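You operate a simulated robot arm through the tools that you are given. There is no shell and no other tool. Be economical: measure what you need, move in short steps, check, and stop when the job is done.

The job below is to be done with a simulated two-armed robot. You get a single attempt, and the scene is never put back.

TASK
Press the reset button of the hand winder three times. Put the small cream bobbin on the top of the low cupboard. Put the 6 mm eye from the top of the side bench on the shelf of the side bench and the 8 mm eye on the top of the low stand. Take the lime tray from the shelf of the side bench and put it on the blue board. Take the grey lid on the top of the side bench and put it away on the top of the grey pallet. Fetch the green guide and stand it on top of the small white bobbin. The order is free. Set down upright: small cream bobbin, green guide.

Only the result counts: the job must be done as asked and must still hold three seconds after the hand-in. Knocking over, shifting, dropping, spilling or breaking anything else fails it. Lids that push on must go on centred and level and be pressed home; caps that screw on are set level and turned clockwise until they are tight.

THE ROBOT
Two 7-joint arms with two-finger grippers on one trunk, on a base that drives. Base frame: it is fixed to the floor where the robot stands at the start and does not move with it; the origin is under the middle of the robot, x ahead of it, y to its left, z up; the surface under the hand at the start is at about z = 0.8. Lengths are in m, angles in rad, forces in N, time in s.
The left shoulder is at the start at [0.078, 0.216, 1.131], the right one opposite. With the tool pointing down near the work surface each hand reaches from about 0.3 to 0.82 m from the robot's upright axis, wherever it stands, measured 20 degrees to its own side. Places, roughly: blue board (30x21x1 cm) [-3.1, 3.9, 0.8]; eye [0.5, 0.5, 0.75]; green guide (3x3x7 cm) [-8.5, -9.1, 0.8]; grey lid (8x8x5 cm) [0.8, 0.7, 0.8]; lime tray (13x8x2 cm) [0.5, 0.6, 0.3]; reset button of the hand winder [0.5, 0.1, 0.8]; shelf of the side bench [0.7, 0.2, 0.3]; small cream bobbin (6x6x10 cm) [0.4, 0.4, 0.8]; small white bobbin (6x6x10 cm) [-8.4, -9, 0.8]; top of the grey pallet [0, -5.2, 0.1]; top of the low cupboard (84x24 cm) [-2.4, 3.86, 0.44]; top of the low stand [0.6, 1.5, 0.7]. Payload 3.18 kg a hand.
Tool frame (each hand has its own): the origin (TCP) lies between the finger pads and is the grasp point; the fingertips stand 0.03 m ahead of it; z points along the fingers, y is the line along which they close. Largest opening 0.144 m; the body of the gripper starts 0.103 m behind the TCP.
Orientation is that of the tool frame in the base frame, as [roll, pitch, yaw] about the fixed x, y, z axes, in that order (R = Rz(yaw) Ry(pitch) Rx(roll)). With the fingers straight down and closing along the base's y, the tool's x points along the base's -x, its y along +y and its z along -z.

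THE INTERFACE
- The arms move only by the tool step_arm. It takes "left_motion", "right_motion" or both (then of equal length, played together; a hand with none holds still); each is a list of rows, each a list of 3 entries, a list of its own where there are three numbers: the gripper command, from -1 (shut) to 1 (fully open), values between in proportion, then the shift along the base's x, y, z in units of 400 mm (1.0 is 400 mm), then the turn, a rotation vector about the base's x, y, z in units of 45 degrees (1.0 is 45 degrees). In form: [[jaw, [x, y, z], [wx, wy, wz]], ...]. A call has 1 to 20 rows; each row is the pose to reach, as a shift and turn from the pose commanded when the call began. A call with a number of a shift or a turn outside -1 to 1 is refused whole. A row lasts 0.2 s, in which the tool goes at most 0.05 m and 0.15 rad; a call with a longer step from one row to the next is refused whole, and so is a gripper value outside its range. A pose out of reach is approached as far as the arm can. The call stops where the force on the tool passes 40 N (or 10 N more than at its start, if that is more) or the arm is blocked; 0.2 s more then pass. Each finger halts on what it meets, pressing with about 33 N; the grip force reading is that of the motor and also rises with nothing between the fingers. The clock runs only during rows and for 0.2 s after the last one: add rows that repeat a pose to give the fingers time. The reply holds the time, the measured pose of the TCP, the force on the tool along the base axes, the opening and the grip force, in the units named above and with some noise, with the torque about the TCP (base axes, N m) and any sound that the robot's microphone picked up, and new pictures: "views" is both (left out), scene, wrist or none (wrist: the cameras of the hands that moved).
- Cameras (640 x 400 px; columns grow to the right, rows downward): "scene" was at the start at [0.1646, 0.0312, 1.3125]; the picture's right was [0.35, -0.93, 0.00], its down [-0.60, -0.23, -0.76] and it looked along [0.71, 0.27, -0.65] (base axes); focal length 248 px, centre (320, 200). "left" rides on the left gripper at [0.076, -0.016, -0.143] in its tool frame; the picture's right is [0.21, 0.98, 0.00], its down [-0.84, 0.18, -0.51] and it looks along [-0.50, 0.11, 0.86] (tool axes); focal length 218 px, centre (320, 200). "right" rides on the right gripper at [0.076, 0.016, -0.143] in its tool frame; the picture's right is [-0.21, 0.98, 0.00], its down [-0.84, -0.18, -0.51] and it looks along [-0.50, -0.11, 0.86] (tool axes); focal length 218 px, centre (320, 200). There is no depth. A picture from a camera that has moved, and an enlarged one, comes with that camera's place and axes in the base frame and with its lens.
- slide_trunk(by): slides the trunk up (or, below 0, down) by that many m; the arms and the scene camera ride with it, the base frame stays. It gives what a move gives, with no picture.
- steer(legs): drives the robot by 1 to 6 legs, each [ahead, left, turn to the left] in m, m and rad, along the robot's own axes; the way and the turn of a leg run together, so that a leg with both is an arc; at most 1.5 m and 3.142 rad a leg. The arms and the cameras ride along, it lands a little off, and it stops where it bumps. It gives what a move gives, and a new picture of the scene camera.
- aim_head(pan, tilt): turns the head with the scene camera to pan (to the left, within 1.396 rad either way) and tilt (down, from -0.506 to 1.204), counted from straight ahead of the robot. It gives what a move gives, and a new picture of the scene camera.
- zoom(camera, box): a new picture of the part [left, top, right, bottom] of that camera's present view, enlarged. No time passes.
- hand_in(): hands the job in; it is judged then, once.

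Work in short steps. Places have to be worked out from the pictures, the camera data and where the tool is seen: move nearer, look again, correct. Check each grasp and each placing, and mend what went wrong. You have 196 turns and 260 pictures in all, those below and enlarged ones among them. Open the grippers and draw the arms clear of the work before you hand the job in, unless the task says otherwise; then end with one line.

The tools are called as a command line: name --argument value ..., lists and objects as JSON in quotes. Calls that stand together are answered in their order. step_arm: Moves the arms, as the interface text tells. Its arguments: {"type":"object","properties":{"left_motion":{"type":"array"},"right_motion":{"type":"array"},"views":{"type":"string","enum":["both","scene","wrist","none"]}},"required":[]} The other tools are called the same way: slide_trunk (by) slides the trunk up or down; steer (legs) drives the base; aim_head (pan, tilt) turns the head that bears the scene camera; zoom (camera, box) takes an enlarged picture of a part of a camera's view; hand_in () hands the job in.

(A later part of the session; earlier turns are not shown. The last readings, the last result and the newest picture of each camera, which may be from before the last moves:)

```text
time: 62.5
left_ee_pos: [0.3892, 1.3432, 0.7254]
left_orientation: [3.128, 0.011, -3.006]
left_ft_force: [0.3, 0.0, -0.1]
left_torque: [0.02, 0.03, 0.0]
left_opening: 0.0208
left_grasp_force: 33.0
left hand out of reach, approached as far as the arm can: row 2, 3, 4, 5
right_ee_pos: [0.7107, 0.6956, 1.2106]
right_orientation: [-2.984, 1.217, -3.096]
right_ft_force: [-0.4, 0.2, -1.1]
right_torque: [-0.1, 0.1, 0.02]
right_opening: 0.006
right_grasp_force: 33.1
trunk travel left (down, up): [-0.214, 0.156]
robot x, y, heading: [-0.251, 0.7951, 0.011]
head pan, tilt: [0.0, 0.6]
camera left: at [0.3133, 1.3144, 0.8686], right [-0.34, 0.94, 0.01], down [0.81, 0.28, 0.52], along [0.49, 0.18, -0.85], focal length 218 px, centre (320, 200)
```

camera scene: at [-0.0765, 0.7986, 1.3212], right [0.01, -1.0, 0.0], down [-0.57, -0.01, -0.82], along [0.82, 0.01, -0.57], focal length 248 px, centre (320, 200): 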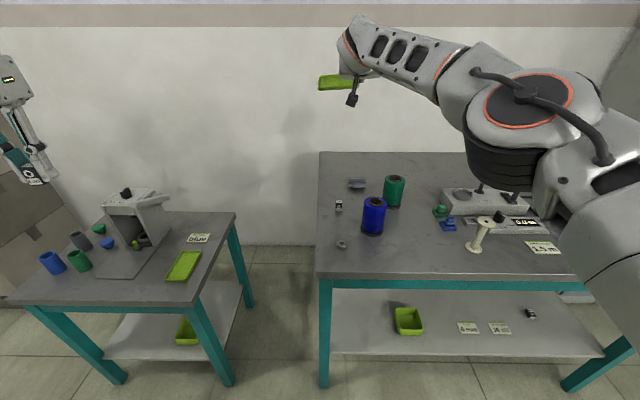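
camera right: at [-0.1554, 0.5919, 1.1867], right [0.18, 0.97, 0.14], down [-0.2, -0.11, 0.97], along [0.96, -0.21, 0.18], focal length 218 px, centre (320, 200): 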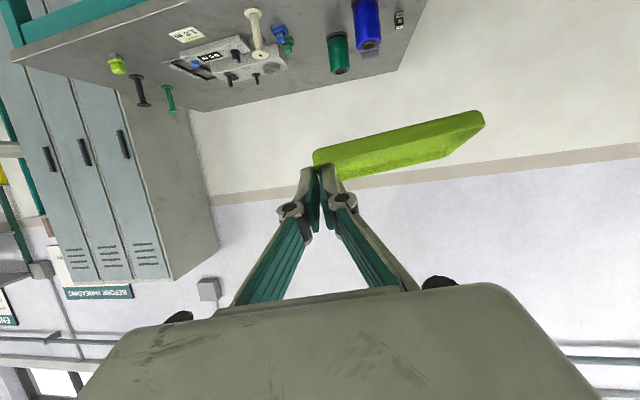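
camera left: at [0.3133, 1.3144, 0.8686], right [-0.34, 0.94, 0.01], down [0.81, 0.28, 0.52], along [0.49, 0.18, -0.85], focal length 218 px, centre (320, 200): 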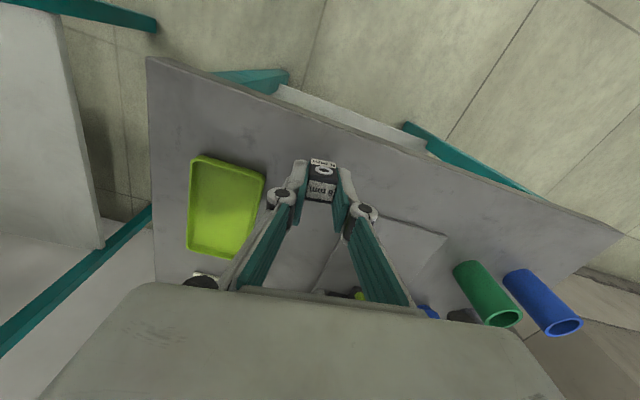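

The arm is at its reach limit. I raise slightly, bring the base closer (left and forward), then re-target.

step_arm --left_motion '[[-1, [0, 0, 0.08], [0, 0, 0]], [-1, [0, 0, 0.16], [0, 0, 0]]]' --views "none"

steer --legs '[[0.05, 0.12, -0.012]]'

```text
time: 63.1
left_ee_pos: [0.3891, 1.3426, 0.7902]
left_orientation: [3.129, 0.012, -3.005]
left_ft_force: [-0.1, 0.7, 0.6]
left_torque: [0.02, 0.01, 0.0]
left_opening: 0.0206
left_grasp_force: 33.3
right_ee_pos: [0.7107, 0.6962, 1.2119]
right_orientation: [-2.984, 1.219, -3.095]
right_ft_force: [0.7, -0.9, -1.8]
right_torque: [-0.07, 0.08, 0.02]
right_opening: 0.0059
right_grasp_force: 32.8
trunk travel left (down, up): [-0.214, 0.156]
robot x, y, heading: [-0.2491, 0.7953, 0.014]
head pan, tilt: [0.0, 0.6]
```

```text
time: 64.8
left_ee_pos: [0.4462, 1.4583, 0.7879]
left_orientation: [3.132, 0.01, -3.021]
left_ft_force: [0.5, 1.3, -0.7]
left_torque: [0.04, -0.02, 0.0]
left_opening: 0.0208
left_grasp_force: 33.5
right_ee_pos: [0.7584, 0.8063, 1.2121]
right_orientation: [-2.983, 1.219, -3.108]
right_ft_force: [-0.8, -0.4, -1.1]
right_torque: [-0.11, 0.06, -0.01]
right_opening: 0.0062
right_grasp_force: 32.9
trunk travel left (down, up): [-0.214, 0.156]
robot x, y, heading: [-0.1992, 0.9205, 0.004]
head pan, tilt: [0.0, 0.6]
camera scene: at [-0.0273, 0.9187, 1.3212], right [0.0, -1.0, 0.0], down [-0.57, 0.0, -0.82], along [0.82, 0.0, -0.57], focal length 248 px, centre (320, 200)
```

scene: 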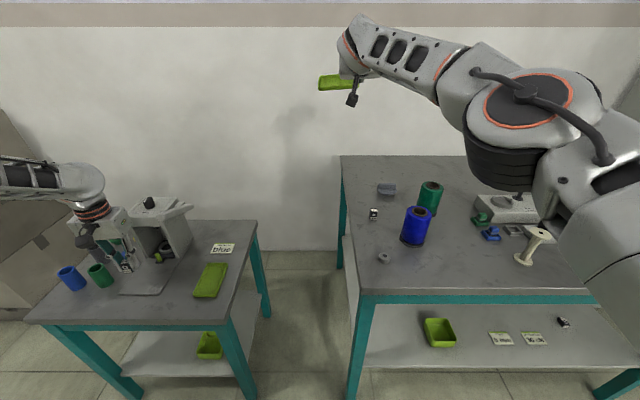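

I move the hand to (0.405, 1.345), going back in x first to stay clear of the machine, then lower.

step_arm --left_motion '[[-1, [-0.103, -0.03, 0], [0, 0, 0]], [-1, [-0.103, -0.14, 0], [0, 0, 0]], [-1, [-0.103, -0.25, 0], [0, 0, 0]], [-1, [-0.103, -0.283, -0.05], [0, 0, 0]], [-1, [-0.103, -0.283, -0.12], [0, 0, 0]], [-1, [-0.103, -0.283, -0.16], [0, 0, 0]]]' --views "wrist"

```text
time: 66.2
left_ee_pos: [0.4049, 1.3437, 0.7227]
left_orientation: [3.129, 0.013, -3.019]
left_ft_force: [0.2, -0.3, 0.2]
left_torque: [0.02, 0.03, 0.0]
left_opening: 0.0206
left_grasp_force: 32.7
right_ee_pos: [0.7595, 0.8068, 1.2105]
right_orientation: [-2.984, 1.219, -3.109]
right_ft_force: [-0.3, -0.2, -1.2]
right_torque: [-0.1, 0.06, -0.03]
right_opening: 0.0059
right_grasp_force: 33.0
trunk travel left (down, up): [-0.214, 0.156]
robot x, y, heading: [-0.2061, 0.9171, 0.004]
head pan, tilt: [0.0, 0.6]
camera left: at [0.3293, 1.3156, 0.8659], right [-0.33, 0.94, 0.01], down [0.81, 0.27, 0.52], along [0.49, 0.18, -0.85], focal length 218 px, centre (320, 200)
```

left: 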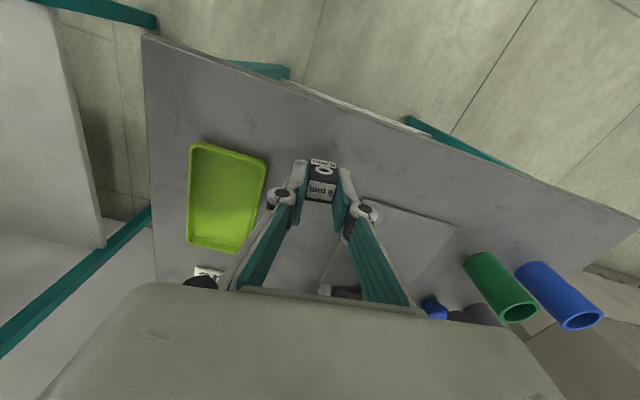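

Clear below; I lower in small steps to find contact.

step_arm --left_motion '[[-1, [0, 0, -0.025], [0, 0, 0]], [-1, [0, 0, -0.045], [0, 0, 0]], [-1, [0, 0, -0.055], [0, 0, 0]], [-1, [0, 0, -0.065], [0, 0, 0]], [-1, [0, 0, -0.075], [0, 0, 0]], [-1, [0, 0, -0.085], [0, 0, 0]]]' --views "wrist"

```text
time: 67.6
left_ee_pos: [0.4043, 1.3431, 0.6948]
left_orientation: [3.128, 0.016, -3.02]
left_ft_force: [-3.6, 0.3, 16.1]
left_torque: [-0.08, 0.3, -0.01]
left_opening: 0.0209
left_grasp_force: 33.4
right_ee_pos: [0.7595, 0.8051, 1.2128]
right_orientation: [-2.986, 1.222, -3.111]
right_ft_force: [0.0, -0.6, -1.4]
right_torque: [-0.08, 0.07, 0.01]
right_opening: 0.0058
right_grasp_force: 33.5
trunk travel left (down, up): [-0.214, 0.156]
robot x, y, heading: [-0.2008, 0.9169, -0.0]
head pan, tilt: [0.0, 0.6]
camera left: at [0.3289, 1.316, 0.8371], right [-0.33, 0.95, 0.01], down [0.81, 0.27, 0.52], along [0.49, 0.18, -0.85], focal length 218 px, centre (320, 200)
```

left: 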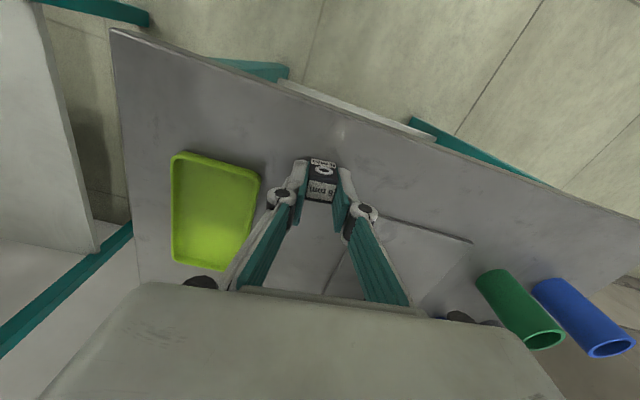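

Contact at 16 N. I ease up 3 mm, open slightly, and lift away.

step_arm --left_motion '[[-1, [0, 0, 0.015], [0, 0, 0]], [-0.6, [0, 0, 0.015], [0, 0, 0]], [-0.45, [0, 0, 0.015], [0, 0, 0]], [-0.45, [0, 0, 0.07], [0, 0, 0]], [-0.45, [0, 0, 0.15], [0, 0, 0]], [-0.45, [0, 0, 0.25], [0, 0, 0]], [-0.45, [0, 0, 0.35], [0, 0, 0]]]' --views "wrist"

```text
time: 69.2
left_ee_pos: [0.4052, 1.3431, 0.832]
left_orientation: [3.128, 0.013, -3.018]
left_ft_force: [0.4, 0.6, 0.5]
left_torque: [0.01, -0.01, 0.01]
left_opening: 0.0395
left_grasp_force: 0.0
right_ee_pos: [0.7577, 0.8047, 1.2119]
right_orientation: [-2.985, 1.221, -3.111]
right_ft_force: [-0.2, -0.1, -0.9]
right_torque: [-0.09, 0.07, -0.01]
right_opening: 0.0058
right_grasp_force: 32.9
trunk travel left (down, up): [-0.214, 0.156]
robot x, y, heading: [-0.2042, 0.9154, -0.005]
head pan, tilt: [0.0, 0.6]
camera left: at [0.3288, 1.3158, 0.9748], right [-0.33, 0.95, 0.01], down [0.81, 0.27, 0.52], along [0.49, 0.18, -0.85], focal length 218 px, centre (320, 200)
```

left: 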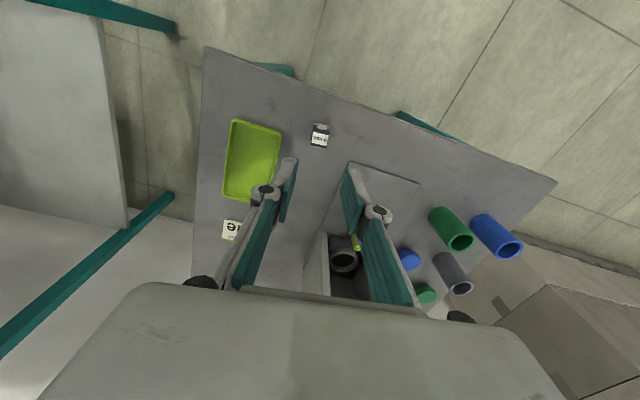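

The 8 mm eye stands on the low stand. Next the cream bobbin at about (0.43, 0.36): I raise the left hand and drive right along the bench front.

step_arm --left_motion '[[0.2, [0, 0, 0.1], [0, 0, 0]], [0.2, [0, 0, 0.2], [0, 0, 0]], [0.2, [0, 0, 0.3], [0, 0, 0]], [0.2, [0, 0, 0.4], [0, 0, 0]], [0.2, [0, 0, 0.5], [0, 0, 0]], [0.2, [0, 0, 0.6], [0, 0, 0]], [0.2, [0, 0, 0.68], [0, 0, 0]]]' --views "none"

steer --legs '[[-0.05, -0.9, 0.0]]'

```text
time: 70.8
left_ee_pos: [0.4035, 1.3452, 1.1038]
left_orientation: [3.13, 0.011, -3.021]
left_ft_force: [-0.7, -0.5, -0.1]
left_torque: [-0.03, -0.01, 0.0]
left_opening: 0.0863
left_grasp_force: 0.0
right_ee_pos: [0.7595, 0.8056, 1.2112]
right_orientation: [-2.982, 1.218, -3.109]
right_ft_force: [0.3, 0.4, -2.0]
right_torque: [-0.1, 0.05, -0.02]
right_opening: 0.0061
right_grasp_force: 32.9
trunk travel left (down, up): [-0.214, 0.156]
robot x, y, heading: [-0.2003, 0.918, 0.002]
head pan, tilt: [0.0, 0.6]
```

```text
time: 79.2
left_ee_pos: [0.3548, 0.4323, 1.1044]
left_orientation: [3.13, 0.01, -3.008]
left_ft_force: [0.1, -0.5, 0.4]
left_torque: [-0.01, -0.03, 0.04]
left_opening: 0.0863
left_grasp_force: 0.1
right_ee_pos: [0.7177, -0.1028, 1.2103]
right_orientation: [-2.985, 1.218, -3.1]
right_ft_force: [-0.7, 0.0, -1.6]
right_torque: [-0.09, 0.07, -0.05]
right_opening: 0.0061
right_grasp_force: 33.3
trunk travel left (down, up): [-0.214, 0.156]
robot x, y, heading: [-0.2456, -0.0042, 0.012]
head pan, tilt: [0.0, 0.6]
camera scene: at [-0.0712, 0.0, 1.3212], right [0.01, -1.0, 0.0], down [-0.57, -0.01, -0.82], along [0.82, 0.01, -0.57], focal length 248 px, centre (320, 200)
```

scene: 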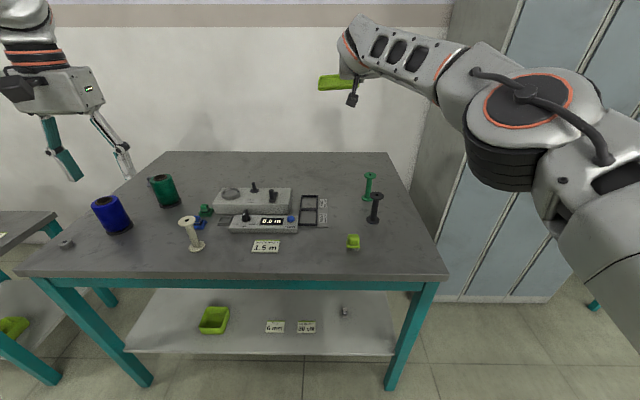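

The bobbin is at about (0.447, 0.365) with its top at z 0.90. I move the open left hand over it.

step_arm --left_motion '[[0.4, [0.06, -0.04, -0.06], [0, 0, 0]], [0.4, [0.12, -0.08, -0.12], [0, 0, 0]], [0.4, [0.18, -0.12, -0.18], [0, 0, 0]], [0.4, [0.23, -0.1675, -0.26], [0, 0, 0]]]' --views "wrist"

```text
time: 80.2
left_ee_pos: [0.4465, 0.3668, 1.0006]
left_orientation: [3.127, 0.01, -3.005]
left_ft_force: [0.6, -0.5, -0.4]
left_torque: [-0.03, 0.08, -0.02]
left_opening: 0.1006
left_grasp_force: 0.0
right_ee_pos: [0.7186, -0.1033, 1.2077]
right_orientation: [-2.983, 1.216, -3.096]
right_ft_force: [1.4, 0.2, -1.4]
right_torque: [-0.11, 0.07, -0.04]
right_opening: 0.0059
right_grasp_force: 33.3
trunk travel left (down, up): [-0.214, 0.156]
robot x, y, heading: [-0.2439, -0.0038, 0.016]
head pan, tilt: [0.0, 0.6]
camera left: at [0.373, 0.3376, 1.1429], right [-0.34, 0.94, 0.01], down [0.81, 0.28, 0.52], along [0.48, 0.18, -0.86], focal length 218 px, centre (320, 200)
```

left: 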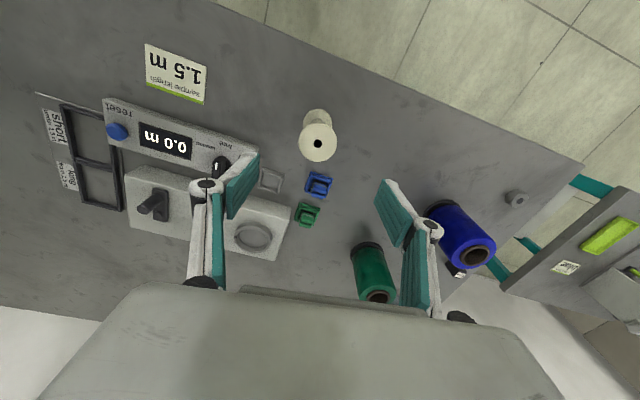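

The bobbin is nearly centred. I fine-tune, descend so the pads straddle the top flange (TCP z 0.885), and close.

step_arm --left_motion '[[0.2, [-0.015, -0.01, -0.1], [0, 0, 0]], [0.15, [-0.015, -0.01, -0.2], [0, 0, 0]], [0.15, [-0.015, -0.01, -0.29], [0, 0, 0]], [-0.2, [-0.015, -0.01, -0.29], [0, 0, 0]], [-1, [-0.015, -0.01, -0.29], [0, 0, 0]], [-1, [-0.015, -0.01, -0.29], [0, 0, 0]], [-1, [-0.015, -0.01, -0.29], [0, 0, 0]]]' --views "both"

```text
time: 81.8
left_ee_pos: [0.4438, 0.3608, 0.8827]
left_orientation: [3.128, 0.013, -3.007]
left_ft_force: [-0.6, -0.3, 0.6]
left_torque: [-0.01, -0.02, 0.03]
left_opening: 0.0407
left_grasp_force: 33.0
right_ee_pos: [0.7164, -0.104, 1.2109]
right_orientation: [-2.986, 1.218, -3.098]
right_ft_force: [0.3, 0.1, -1.3]
right_torque: [-0.09, 0.09, 0.04]
right_opening: 0.006
right_grasp_force: 33.3
trunk travel left (down, up): [-0.214, 0.156]
robot x, y, heading: [-0.244, -0.0029, 0.009]
head pan, tilt: [0.0, 0.6]
camera scene: at [-0.0711, 0.0002, 1.3212], right [0.01, -1.0, 0.0], down [-0.57, -0.01, -0.82], along [0.82, 0.01, -0.57], focal length 248 px, centre (320, 200)
camera left: at [0.3687, 0.3327, 1.0265], right [-0.34, 0.94, 0.01], down [0.81, 0.28, 0.52], along [0.49, 0.18, -0.85], focal length 218 px, centre (320, 200)
```

scene: 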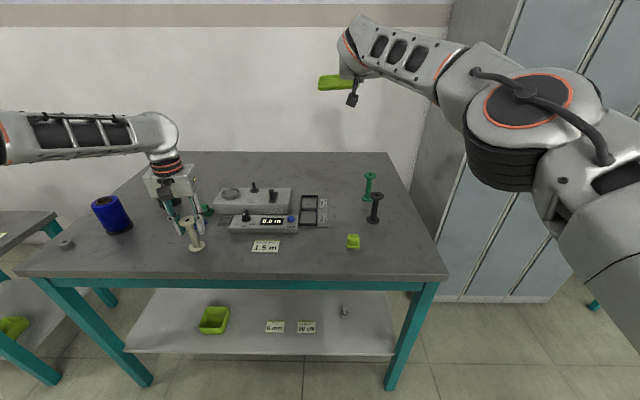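
left: 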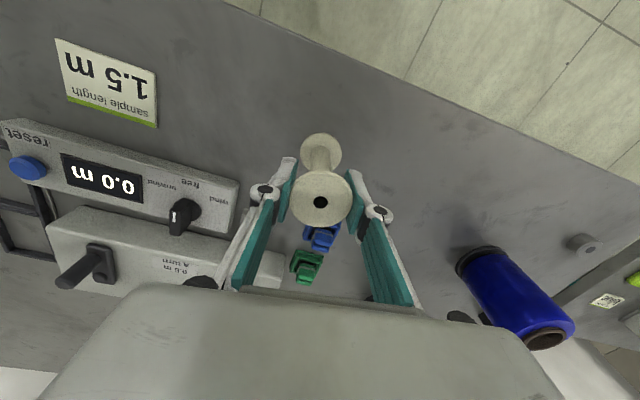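

The opening is 41 mm, less than the stated 60 mm; I zoom to check whether the grip is off-centre.

zoom --camera "left" --box '[240, 110, 400, 250]'

zoom --camera "scene" --box '[150, 180, 250, 260]'

```text
2.86 times, centred on (320, 180) of left
camera zoom: at [0.3687, 0.3327, 1.0265], right [-0.34, 0.94, 0.01], down [0.81, 0.28, 0.52], along [0.49, 0.18, -0.85], focal length 624 px, centre (320, 257)
```

zoom: 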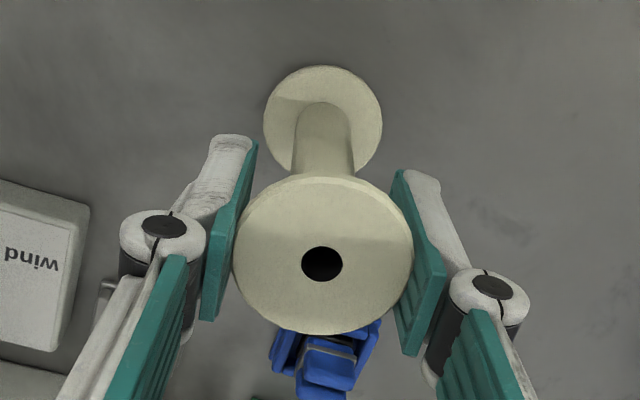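

```text
5.00 times, centred on (200, 220) of scene
camera zoom: at [-0.0711, 0.0002, 1.3212], right [0.01, -1.0, 0.0], down [-0.57, -0.01, -0.82], along [0.82, 0.01, -0.57], focal length 1242 px, centre (920, 100)
```

zoom: 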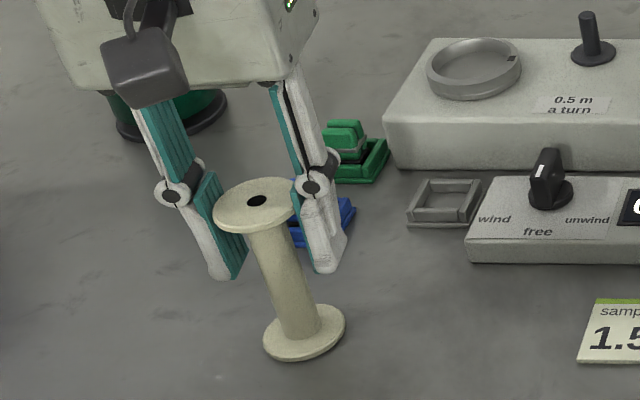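

The grip is centred on the flange. I lift and check that it hangs upright.

step_arm --left_motion '[[-1, [0, 0, 0.05], [0, 0, 0]], [-1, [0, 0, 0.12], [0, 0, 0]], [-1, [0, 0, 0.22], [0, 0, 0]], [-1, [0, 0, 0.32], [0, 0, 0]], [-1, [0, 0, 0.42], [0, 0, 0]], [-1, [0, 0, 0.5], [0, 0, 0]]]' --views "scene"

```text
time: 83.2
left_ee_pos: [0.4415, 0.367, 1.0825]
left_orientation: [3.13, 0.012, -3.004]
left_ft_force: [-0.3, 0.4, 0.6]
left_torque: [-0.01, -0.02, 0.01]
left_opening: 0.0405
left_grasp_force: 32.7
left hand out of reach, approached as far as the arm can: row 6
right_ee_pos: [0.7183, -0.1018, 1.2098]
right_orientation: [-2.983, 1.219, -3.095]
right_ft_force: [0.4, 1.4, -1.5]
right_torque: [-0.08, 0.05, -0.03]
right_opening: 0.0062
right_grasp_force: 32.9
trunk travel left (down, up): [-0.214, 0.156]
robot x, y, heading: [-0.2431, -0.0026, 0.011]
head pan, tilt: [0.0, 0.6]
camera scene: at [-0.0705, 0.0007, 1.321], right [0.01, -1.0, 0.0], down [-0.57, -0.01, -0.82], along [0.82, 0.01, -0.57], focal length 248 px, centre (320, 200)
```

scene: 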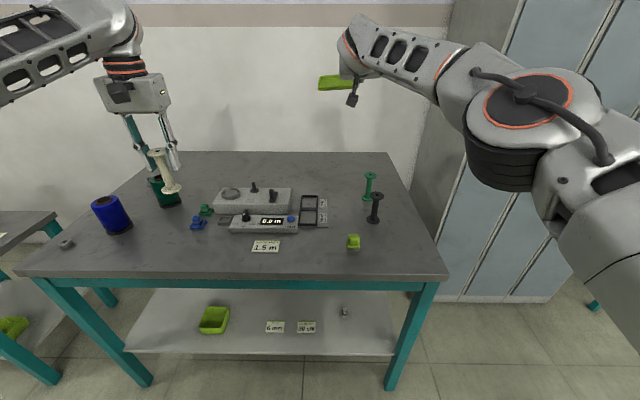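

The bobbin hangs straight. I back away from the bench and turn to the left to look towards the low cupboard and the blue board.

steer --legs '[[-1.0, 0, 0], [0, 0, 1.57]]'

aim_head --pan 0.3 --tilt 0.3

```text
time: 92.1
left_ee_pos: [-1.6059, 0.6552, 1.0834]
left_orientation: [3.128, 0.012, -1.417]
left_ft_force: [-0.2, 0.4, 0.1]
left_torque: [0.01, 0.0, 0.01]
left_opening: 0.0405
left_grasp_force: 33.0
right_ee_pos: [-1.1414, 0.9396, 1.2099]
right_orientation: [-2.983, 1.218, -1.508]
right_ft_force: [0.1, 0.5, -0.7]
right_torque: [-0.08, -0.1, -0.04]
right_opening: 0.0063
right_grasp_force: 33.4
trunk travel left (down, up): [-0.214, 0.156]
robot x, y, heading: [-1.2249, -0.0232, 1.602]
head pan, tilt: [0.0, 0.6]
camera scene: at [-1.2295, 0.1513, 1.3212], right [1.0, 0.03, 0.0], down [0.02, -0.56, -0.82], along [-0.03, 0.82, -0.57], focal length 248 px, centre (320, 200)
```

scene: 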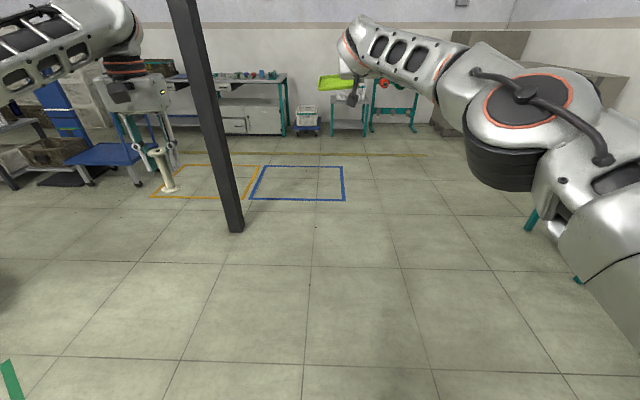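

```text
time: 92.9
left_ee_pos: [-1.6057, 0.6558, 1.0821]
left_orientation: [3.13, 0.012, -1.417]
left_ft_force: [-1.7, -0.7, -0.9]
left_torque: [0.01, -0.01, -0.01]
left_opening: 0.0401
left_grasp_force: 32.7
right_ee_pos: [-1.1417, 0.9407, 1.2093]
right_orientation: [-2.987, 1.217, -1.508]
right_ft_force: [-0.8, -0.4, -0.9]
right_torque: [-0.07, -0.08, -0.02]
right_opening: 0.0057
right_grasp_force: 33.6
trunk travel left (down, up): [-0.214, 0.156]
robot x, y, heading: [-1.225, -0.0245, 1.607]
head pan, tilt: [0.3, 0.3]
camera scene: at [-1.2569, 0.1514, 1.3486], right [0.95, 0.32, 0.0], down [0.1, -0.28, -0.95], along [-0.31, 0.9, -0.3], focal length 248 px, centre (320, 200)
```

scene: 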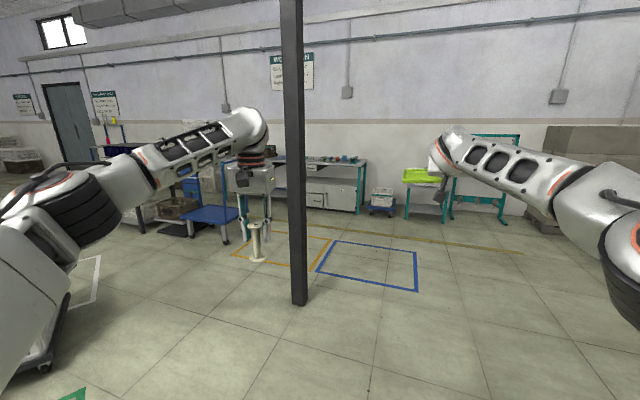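

There is a post at about (-1.94, 1.62) to avoid. I zoom on the far bench to identify the cupboard and board.

zoom --camera "scene" --box '[100, 120, 420, 280]'

zoom --camera "scene" --box '[260, 140, 400, 225]'

```text
2.00 times, centred on (260, 200) of scene
camera zoom: at [-1.2569, 0.1514, 1.3486], right [0.95, 0.32, 0.0], down [0.1, -0.28, -0.95], along [-0.31, 0.9, -0.3], focal length 497 px, centre (440, 200)
```

zoom: 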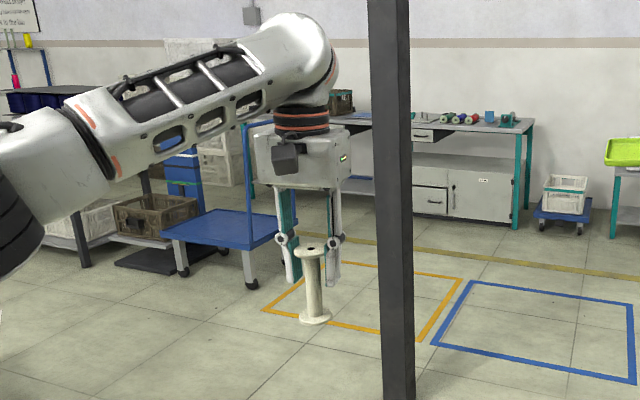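

```text
4.57 times, centred on (330, 182) of scene
camera zoom: at [-1.2569, 0.1514, 1.3486], right [0.95, 0.32, 0.0], down [0.1, -0.28, -0.95], along [-0.31, 0.9, -0.3], focal length 1136 px, centre (274, 280)
```

zoom: 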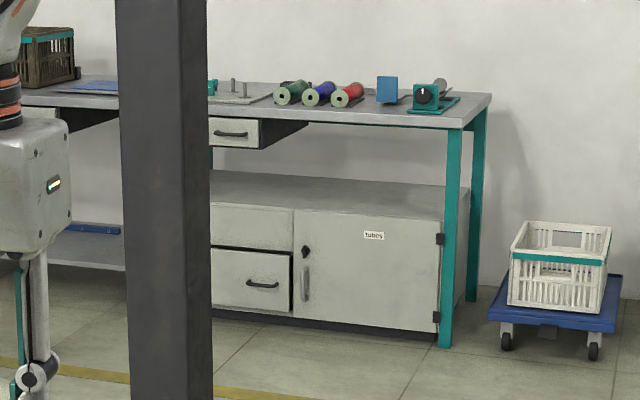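

The cupboard top lies under the far bench, so the bobbin will have to go in with a tilted tool, and I will regrasp it there. I drive ahead past the post, keeping well to its right.

steer --legs '[[0, -0.2, -0.035], [1.2, 0, 0], [1.0, 0, 0]]'

aim_head --pan 0.6 --tilt 0.35

```text
time: 105.9
left_ee_pos: [-1.4323, 2.8948, 1.0836]
left_orientation: [3.13, 0.01, -1.428]
left_ft_force: [0.5, -0.4, -0.9]
left_torque: [0.01, 0.01, 0.01]
left_opening: 0.0405
left_grasp_force: 33.2
right_ee_pos: [-0.9665, 3.175, 1.2102]
right_orientation: [-2.986, 1.218, -1.518]
right_ft_force: [-0.2, -0.5, -1.9]
right_torque: [-0.02, -0.1, 0.01]
right_opening: 0.0059
right_grasp_force: 32.8
trunk travel left (down, up): [-0.214, 0.156]
robot x, y, heading: [-1.059, 2.2115, 1.594]
head pan, tilt: [0.3, 0.3]
camera scene: at [-1.0895, 2.3867, 1.3487], right [0.95, 0.32, 0.0], down [0.09, -0.28, -0.96], along [-0.3, 0.91, -0.3], focal length 248 px, centre (320, 200)
```

scene: 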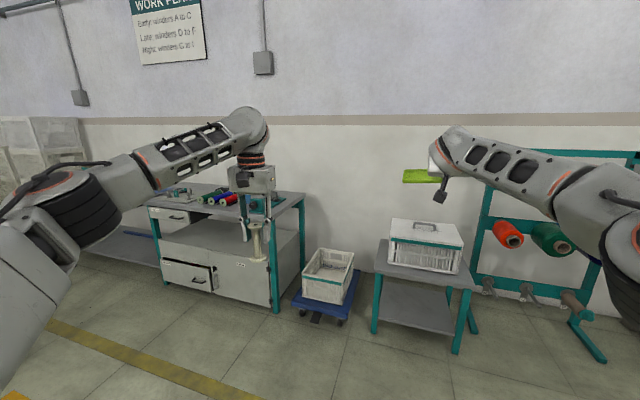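

```text
time: 106.7
left_ee_pos: [-1.4335, 2.8943, 1.0825]
left_orientation: [3.129, 0.014, -1.428]
left_ft_force: [0.0, -0.5, 0.0]
left_torque: [0.0, 0.01, 0.0]
left_opening: 0.0407
left_grasp_force: 33.0
right_ee_pos: [-0.9665, 3.1749, 1.2107]
right_orientation: [-2.984, 1.218, -1.519]
right_ft_force: [-0.7, -0.3, -0.8]
right_torque: [-0.11, -0.12, 0.01]
right_opening: 0.0056
right_grasp_force: 32.5
trunk travel left (down, up): [-0.214, 0.156]
robot x, y, heading: [-1.0603, 2.2076, 1.592]
head pan, tilt: [0.6, 0.351]
camera scene: at [-1.1141, 2.3736, 1.344], right [0.81, 0.58, 0.0], down [0.2, -0.28, -0.94], along [-0.55, 0.76, -0.34], focal length 248 px, centre (320, 200)
```

scene: 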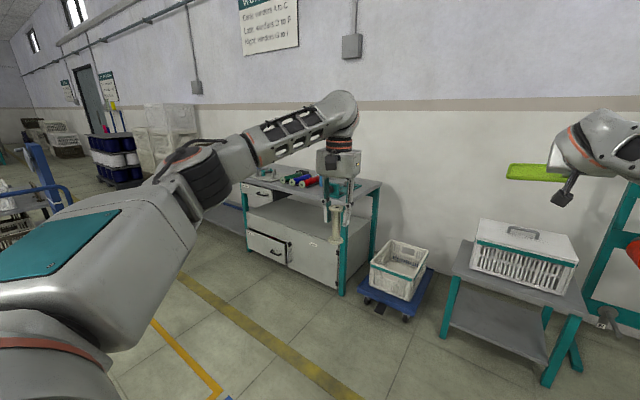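

The left arm blocks the view. I sidestep left in front of the cupboard, moving a little forward to keep off the post.

steer --legs '[[0.25, 0, -0.02], [0, 0.95, 0]]'

aim_head --pan 0.0 --tilt 0.5

```text
time: 116.9
left_ee_pos: [-2.3876, 3.1428, 1.0819]
left_orientation: [3.129, 0.016, -1.44]
left_ft_force: [0.1, -0.7, -0.6]
left_torque: [-0.01, 0.02, -0.03]
left_opening: 0.0408
left_grasp_force: 33.2
right_ee_pos: [-1.9186, 3.4173, 1.2109]
right_orientation: [-2.985, 1.219, -1.528]
right_ft_force: [-0.2, 0.1, -2.0]
right_torque: [-0.02, -0.08, 0.03]
right_opening: 0.0061
right_grasp_force: 33.3
trunk travel left (down, up): [-0.214, 0.156]
robot x, y, heading: [-2.0189, 2.4581, 1.581]
head pan, tilt: [0.6, 0.351]
camera scene: at [-2.0751, 2.6183, 1.344], right [0.82, 0.57, 0.0], down [0.2, -0.28, -0.94], along [-0.54, 0.77, -0.34], focal length 248 px, centre (320, 200)
```

scene: 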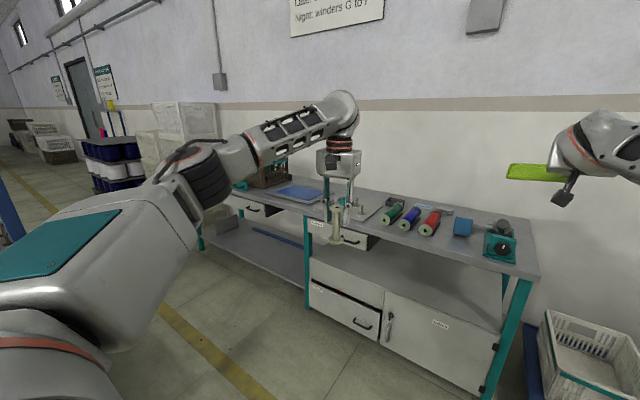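

```text
time: 117.9
left_ee_pos: [-2.3875, 3.1425, 1.0834]
left_orientation: [3.129, 0.013, -1.44]
left_ft_force: [0.0, 0.4, 0.0]
left_torque: [0.01, 0.04, 0.0]
left_opening: 0.0405
left_grasp_force: 32.3
right_ee_pos: [-1.9168, 3.4174, 1.2104]
right_orientation: [-2.985, 1.219, -1.529]
right_ft_force: [0.5, 0.3, -1.6]
right_torque: [-0.06, -0.1, -0.04]
right_opening: 0.006
right_grasp_force: 32.8
trunk travel left (down, up): [-0.214, 0.156]
robot x, y, heading: [-2.025, 2.4525, 1.584]
head pan, tilt: [0.0, 0.499]
camera scene: at [-2.0226, 2.633, 1.3303], right [1.0, 0.01, 0.0], down [0.01, -0.48, -0.88], along [-0.01, 0.88, -0.48], focal length 248 px, centre (320, 200)
```

scene: 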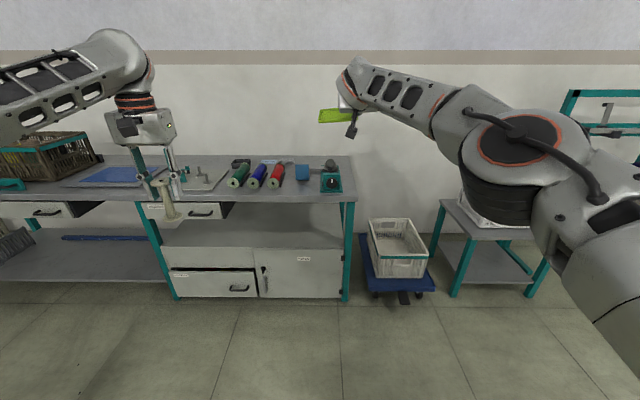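

The cupboard top's front edge is at y about 3.72 under the bench top (front at y 3.59). I zoom on the bench top for a free spot to regrasp the bobbin and to see the blue board.

zoom --camera "scene" --box '[0, 120, 200, 245]'

zoom --camera "scene" --box '[150, 140, 370, 270]'

```text
3.20 times, centred on (100, 182) of scene
camera zoom: at [-2.0226, 2.633, 1.3303], right [1.0, 0.01, 0.0], down [0.01, -0.48, -0.88], along [-0.01, 0.88, -0.48], focal length 795 px, centre (1024, 256)
```

zoom: 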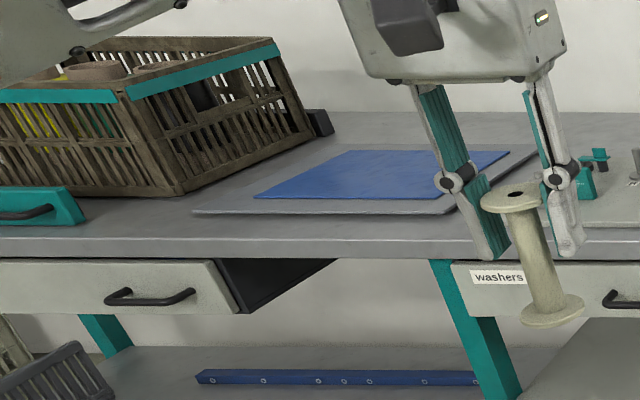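

```text
2.91 times, centred on (260, 205) of scene
camera zoom: at [-2.0226, 2.633, 1.3303], right [1.0, 0.01, 0.0], down [0.01, -0.48, -0.88], along [-0.01, 0.88, -0.48], focal length 723 px, centre (494, 186)
```

zoom: 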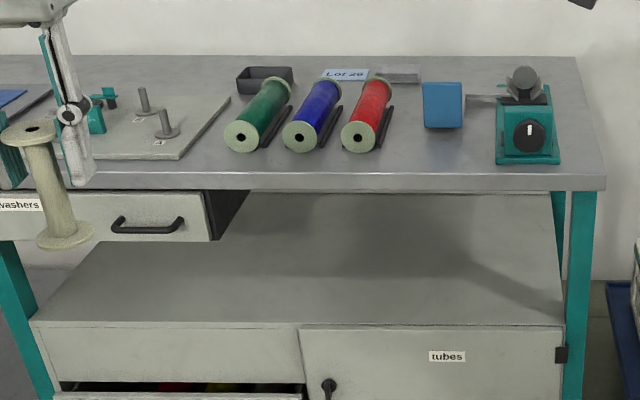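

A free spot on the bench top is at about (-2.11, 3.685), right of the red spool. I drive there to set the bobbin down for the regrasp.

steer --legs '[[0.5, -0.26, -0.013]]'

step_arm --left_motion '[[-1, [0, 0, -0.08], [0, 0, -0.1]], [-1, [0, 0, -0.16], [0, 0, -0.17]]]' --views "both"

```text
time: 121.1
left_ee_pos: [-2.135, 3.6448, 1.0844]
left_orientation: [3.128, 0.013, -1.441]
left_ft_force: [1.1, 0.3, -1.0]
left_torque: [0.02, 0.03, -0.01]
left_opening: 0.0408
left_grasp_force: 32.6
right_ee_pos: [-1.6647, 3.9174, 1.2095]
right_orientation: [-2.983, 1.217, -1.532]
right_ft_force: [0.4, 0.2, -2.5]
right_torque: [-0.06, -0.13, -0.01]
right_opening: 0.0061
right_grasp_force: 32.9
trunk travel left (down, up): [-0.214, 0.156]
robot x, y, heading: [-1.7726, 2.9582, 1.579]
head pan, tilt: [0.0, 0.499]
camera scene: at [-1.7713, 3.1337, 1.3303], right [1.0, 0.01, 0.0], down [0.0, -0.48, -0.88], along [-0.01, 0.88, -0.48], focal length 248 px, centre (320, 200)
```

scene: 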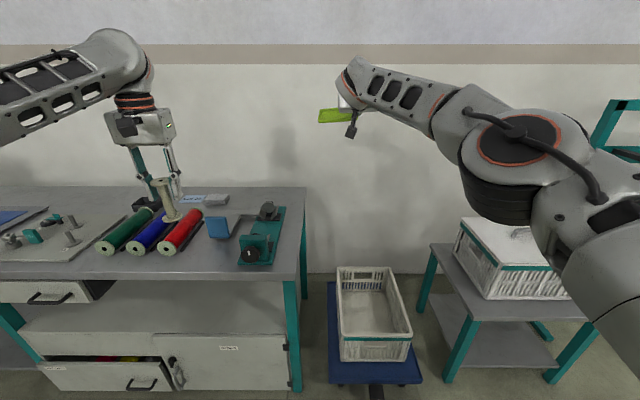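

```text
time: 121.7
left_ee_pos: [-2.1339, 3.6418, 1.0182]
left_orientation: [3.13, 0.015, -1.575]
left_ft_force: [-0.5, -0.5, -0.8]
left_torque: [-0.02, 0.01, -0.01]
left_opening: 0.0404
left_grasp_force: 32.7
right_ee_pos: [-1.6647, 3.9171, 1.2088]
right_orientation: [-2.985, 1.218, -1.533]
right_ft_force: [0.1, 0.6, -1.5]
right_torque: [-0.05, -0.12, -0.02]
right_opening: 0.0062
right_grasp_force: 32.8
trunk travel left (down, up): [-0.214, 0.156]
robot x, y, heading: [-1.7699, 2.9594, 1.584]
head pan, tilt: [0.0, 0.499]
camera scene: at [-1.7715, 3.1339, 1.3301], right [1.0, 0.01, 0.0], down [0.0, -0.48, -0.88], along [-0.01, 0.88, -0.48], focal length 248 px, centre (320, 200)
camera left: at [-2.1171, 3.5646, 1.1613], right [-0.98, -0.2, 0.01], down [-0.17, 0.84, 0.52], along [-0.11, 0.51, -0.85], focal length 218 px, centre (320, 200)
```

scene: 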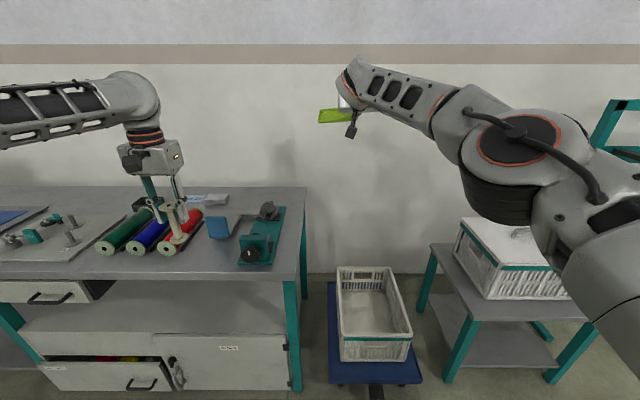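
left: 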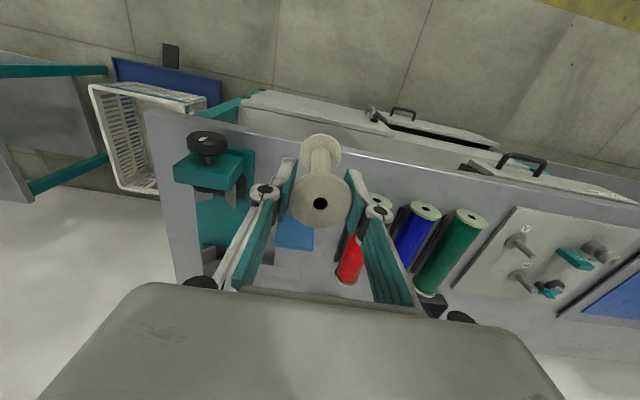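

Both views agree that the bench top is nearer z 0.755 with its front edge at y 3.68. The free spot is then (-2.16, 3.755); I drive forward to bring the bobbin over it and lower partway.

steer --legs '[[0.115, 0.025, 0]]'

step_arm --left_motion '[[-1, [0, 0, -0.1], [0, 0, 0]], [-1, [0, 0, -0.2], [0, 0, 0]], [-1, [0, 0, -0.3], [0, 0, 0]], [-1, [0, 0, -0.37], [0, 0, 0]]]' --views "wrist"

```text
time: 122.9
left_ee_pos: [-2.1608, 3.7542, 1.0181]
left_orientation: [3.13, 0.014, -1.574]
left_ft_force: [0.2, 0.5, -0.6]
left_torque: [-0.05, -0.01, -0.02]
left_opening: 0.0406
left_grasp_force: 33.5
right_ee_pos: [-1.6907, 4.0311, 1.211]
right_orientation: [-2.983, 1.218, -1.531]
right_ft_force: [0.4, 0.3, -2.3]
right_torque: [-0.04, -0.09, -0.03]
right_opening: 0.006
right_grasp_force: 32.8
trunk travel left (down, up): [-0.214, 0.156]
robot x, y, heading: [-1.7927, 3.0693, 1.583]
head pan, tilt: [0.0, 0.499]
camera scene: at [-1.7973, 3.2461, 1.3303], right [1.0, 0.01, 0.0], down [0.0, -0.48, -0.88], along [-0.01, 0.88, -0.48], focal length 248 px, centre (320, 200)
```

scene: 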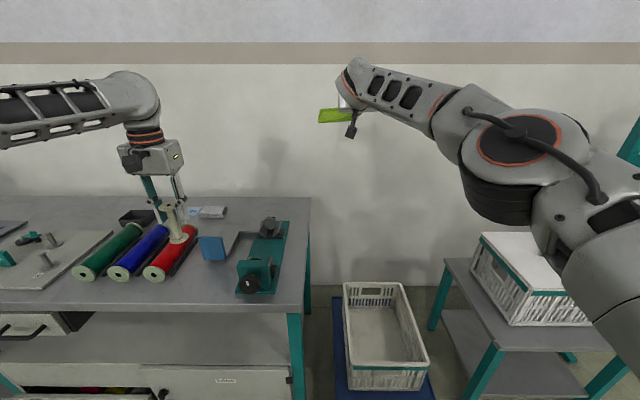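

```text
time: 123.9
left_ee_pos: [-2.1577, 3.754, 0.8709]
left_orientation: [3.129, 0.014, -1.573]
left_ft_force: [-0.4, -0.2, -1.0]
left_torque: [-0.01, 0.01, -0.01]
left_opening: 0.0406
left_grasp_force: 33.1
right_ee_pos: [-1.6913, 4.0301, 1.2099]
right_orientation: [-2.984, 1.218, -1.529]
right_ft_force: [-0.4, 0.0, -1.1]
right_torque: [-0.09, -0.08, -0.01]
right_opening: 0.0061
right_grasp_force: 32.7
trunk travel left (down, up): [-0.214, 0.156]
robot x, y, heading: [-1.7964, 3.0673, 1.584]
head pan, tilt: [0.0, 0.499]
camera left: at [-2.1404, 3.6761, 1.0129], right [-0.98, -0.21, 0.01], down [-0.17, 0.84, 0.52], along [-0.11, 0.51, -0.85], focal length 218 px, centre (320, 200)
```

left: 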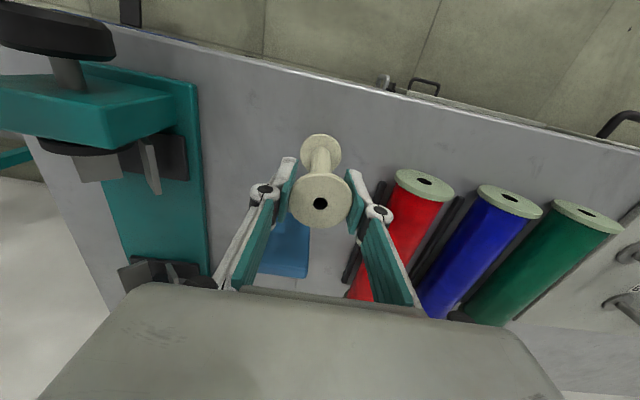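

The bobbin is over bare bench. I lower in small steps to contact, then open modestly.

step_arm --left_motion '[[-1, [0, 0, -0.04], [0, 0, 0]], [-1, [0, 0, -0.06], [0, 0, 0]], [-1, [0, 0, -0.075], [0, 0, 0]], [-1, [0, 0, -0.085], [0, 0, 0]], [-1, [0, 0, -0.095], [0, 0, 0]], [-1, [0, 0, -0.105], [0, 0, 0]]]' --views "none"

```text
time: 125.4
left_ee_pos: [-2.1586, 3.7584, 0.8394]
left_orientation: [3.132, 0.031, -1.571]
left_ft_force: [1.2, -2.4, 24.7]
left_torque: [-0.03, -0.14, -0.11]
left_opening: 0.0248
left_grasp_force: 32.8
right_ee_pos: [-1.6906, 4.0292, 1.2105]
right_orientation: [-2.984, 1.217, -1.532]
right_ft_force: [-0.2, 0.0, -2.6]
right_torque: [-0.03, -0.12, -0.02]
right_opening: 0.006
right_grasp_force: 33.2
trunk travel left (down, up): [-0.214, 0.156]
robot x, y, heading: [-1.7936, 3.0675, 1.581]
head pan, tilt: [0.0, 0.499]
stopped in row 6 (left hand): the force on the tool passed its limit at 42 N (the readings are from after the stop); the commanded pose is now the measured one
```

The opening dropped to 25 mm as the force limit was hit, so the fingers slipped relative to the flange. I look closely before doing anything.

step_arm --left_motion '[[-1, [0, 0, 0.005], [0, 0, 0]]]' --views "both"

zoom --camera "left" --box '[240, 110, 400, 250]'

zoom --camera "scene" --box '[110, 190, 250, 290]'

```text
time: 125.8
left_ee_pos: [-2.1575, 3.7569, 0.8387]
left_orientation: [3.132, 0.027, -1.573]
left_ft_force: [0.7, 3.1, 21.9]
left_torque: [0.22, -0.24, -0.02]
left_opening: 0.0249
left_grasp_force: 33.8
right_ee_pos: [-1.6901, 4.0284, 1.2113]
right_orientation: [-2.986, 1.221, -1.534]
right_ft_force: [0.1, 0.0, -1.1]
right_torque: [-0.09, -0.12, 0.03]
right_opening: 0.0059
right_grasp_force: 32.6
trunk travel left (down, up): [-0.214, 0.156]
robot x, y, heading: [-1.7966, 3.068, 1.578]
head pan, tilt: [0.0, 0.499]
camera scene: at [-1.796, 3.2438, 1.3305], right [1.0, 0.01, 0.0], down [0.0, -0.48, -0.88], along [-0.01, 0.88, -0.48], focal length 248 px, centre (320, 200)
camera left: at [-2.1411, 3.6772, 0.9807], right [-0.98, -0.21, 0.0], down [-0.17, 0.83, 0.53], along [-0.11, 0.52, -0.85], focal length 218 px, centre (320, 200)
```

scene: 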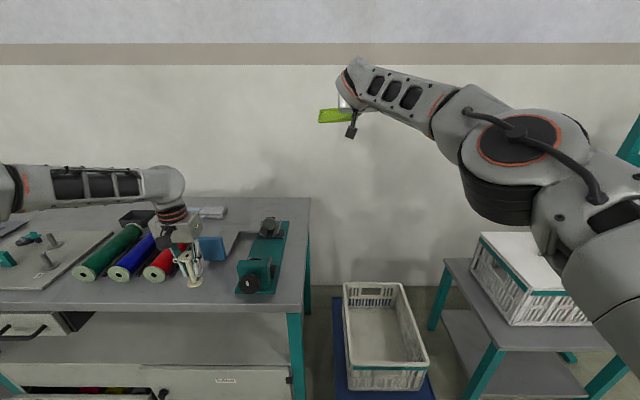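
left: 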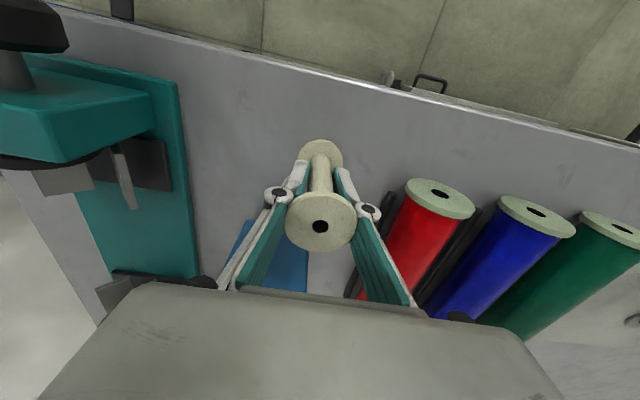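

```text
2.86 times, centred on (320, 180) of left
camera zoom: at [-2.1411, 3.6772, 0.9807], right [-0.98, -0.21, 0.0], down [-0.17, 0.83, 0.53], along [-0.11, 0.52, -0.85], focal length 624 px, centre (320, 257)
```

zoom: 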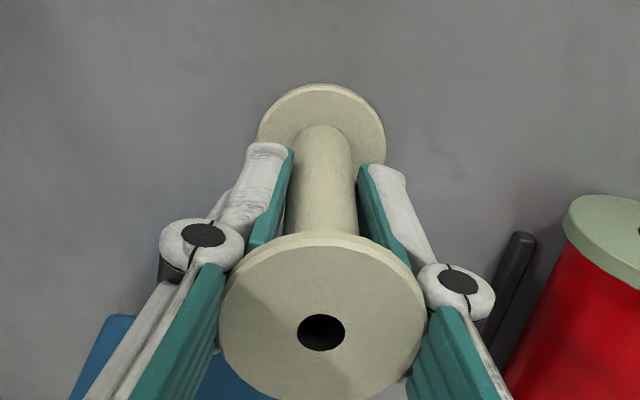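

```text
4.00 times, centred on (180, 240) of scene
camera zoom: at [-1.796, 3.2438, 1.3305], right [1.0, 0.01, 0.0], down [0.0, -0.48, -0.88], along [-0.01, 0.88, -0.48], focal length 994 px, centre (880, 40)
```

zoom: 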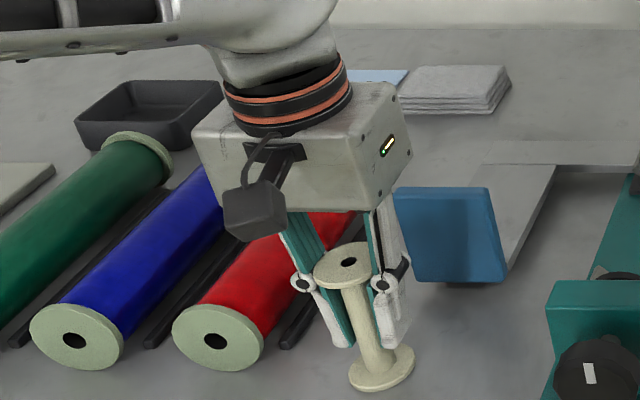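

The bobbin is upright; the pads slid below the flange onto the shaft. I open enough to free it and raise the hand straight up.

step_arm --left_motion '[[-0.5, [0, 0, 0.005], [0, 0, 0]], [-0.1, [0, 0, 0.005], [0, 0, 0]], [-0.1, [0, 0, 0.005], [0, 0, 0]], [-0.1, [0, 0, 0.1], [0, 0, 0]], [-0.1, [0, 0, 0.2], [0, 0, 0]], [-0.1, [0, -0.1, 0.26], [0, 0, 0]]]' --views "wrist"

```text
time: 127.2
left_ee_pos: [-2.1593, 3.7166, 0.9444]
left_orientation: [3.13, 0.024, -1.573]
left_ft_force: [-0.8, -0.6, 0.6]
left_torque: [0.08, 0.04, 0.01]
left_opening: 0.0648
left_grasp_force: 0.0
right_ee_pos: [-1.691, 4.0264, 1.2127]
right_orientation: [-2.984, 1.222, -1.53]
right_ft_force: [-0.1, 0.5, -1.2]
right_torque: [-0.1, -0.07, -0.03]
right_opening: 0.0062
right_grasp_force: 33.3
trunk travel left (down, up): [-0.214, 0.156]
robot x, y, heading: [-1.7953, 3.07, 1.583]
head pan, tilt: [0.0, 0.499]
camera left: at [-2.1423, 3.6358, 1.0854], right [-0.98, -0.21, 0.01], down [-0.17, 0.83, 0.53], along [-0.11, 0.52, -0.85], focal length 218 px, centre (320, 200)
```

left: 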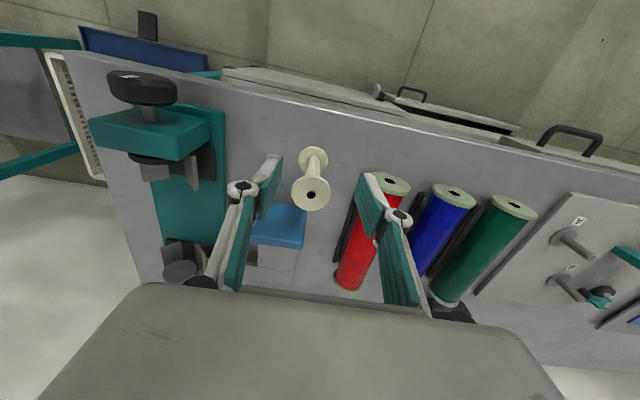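

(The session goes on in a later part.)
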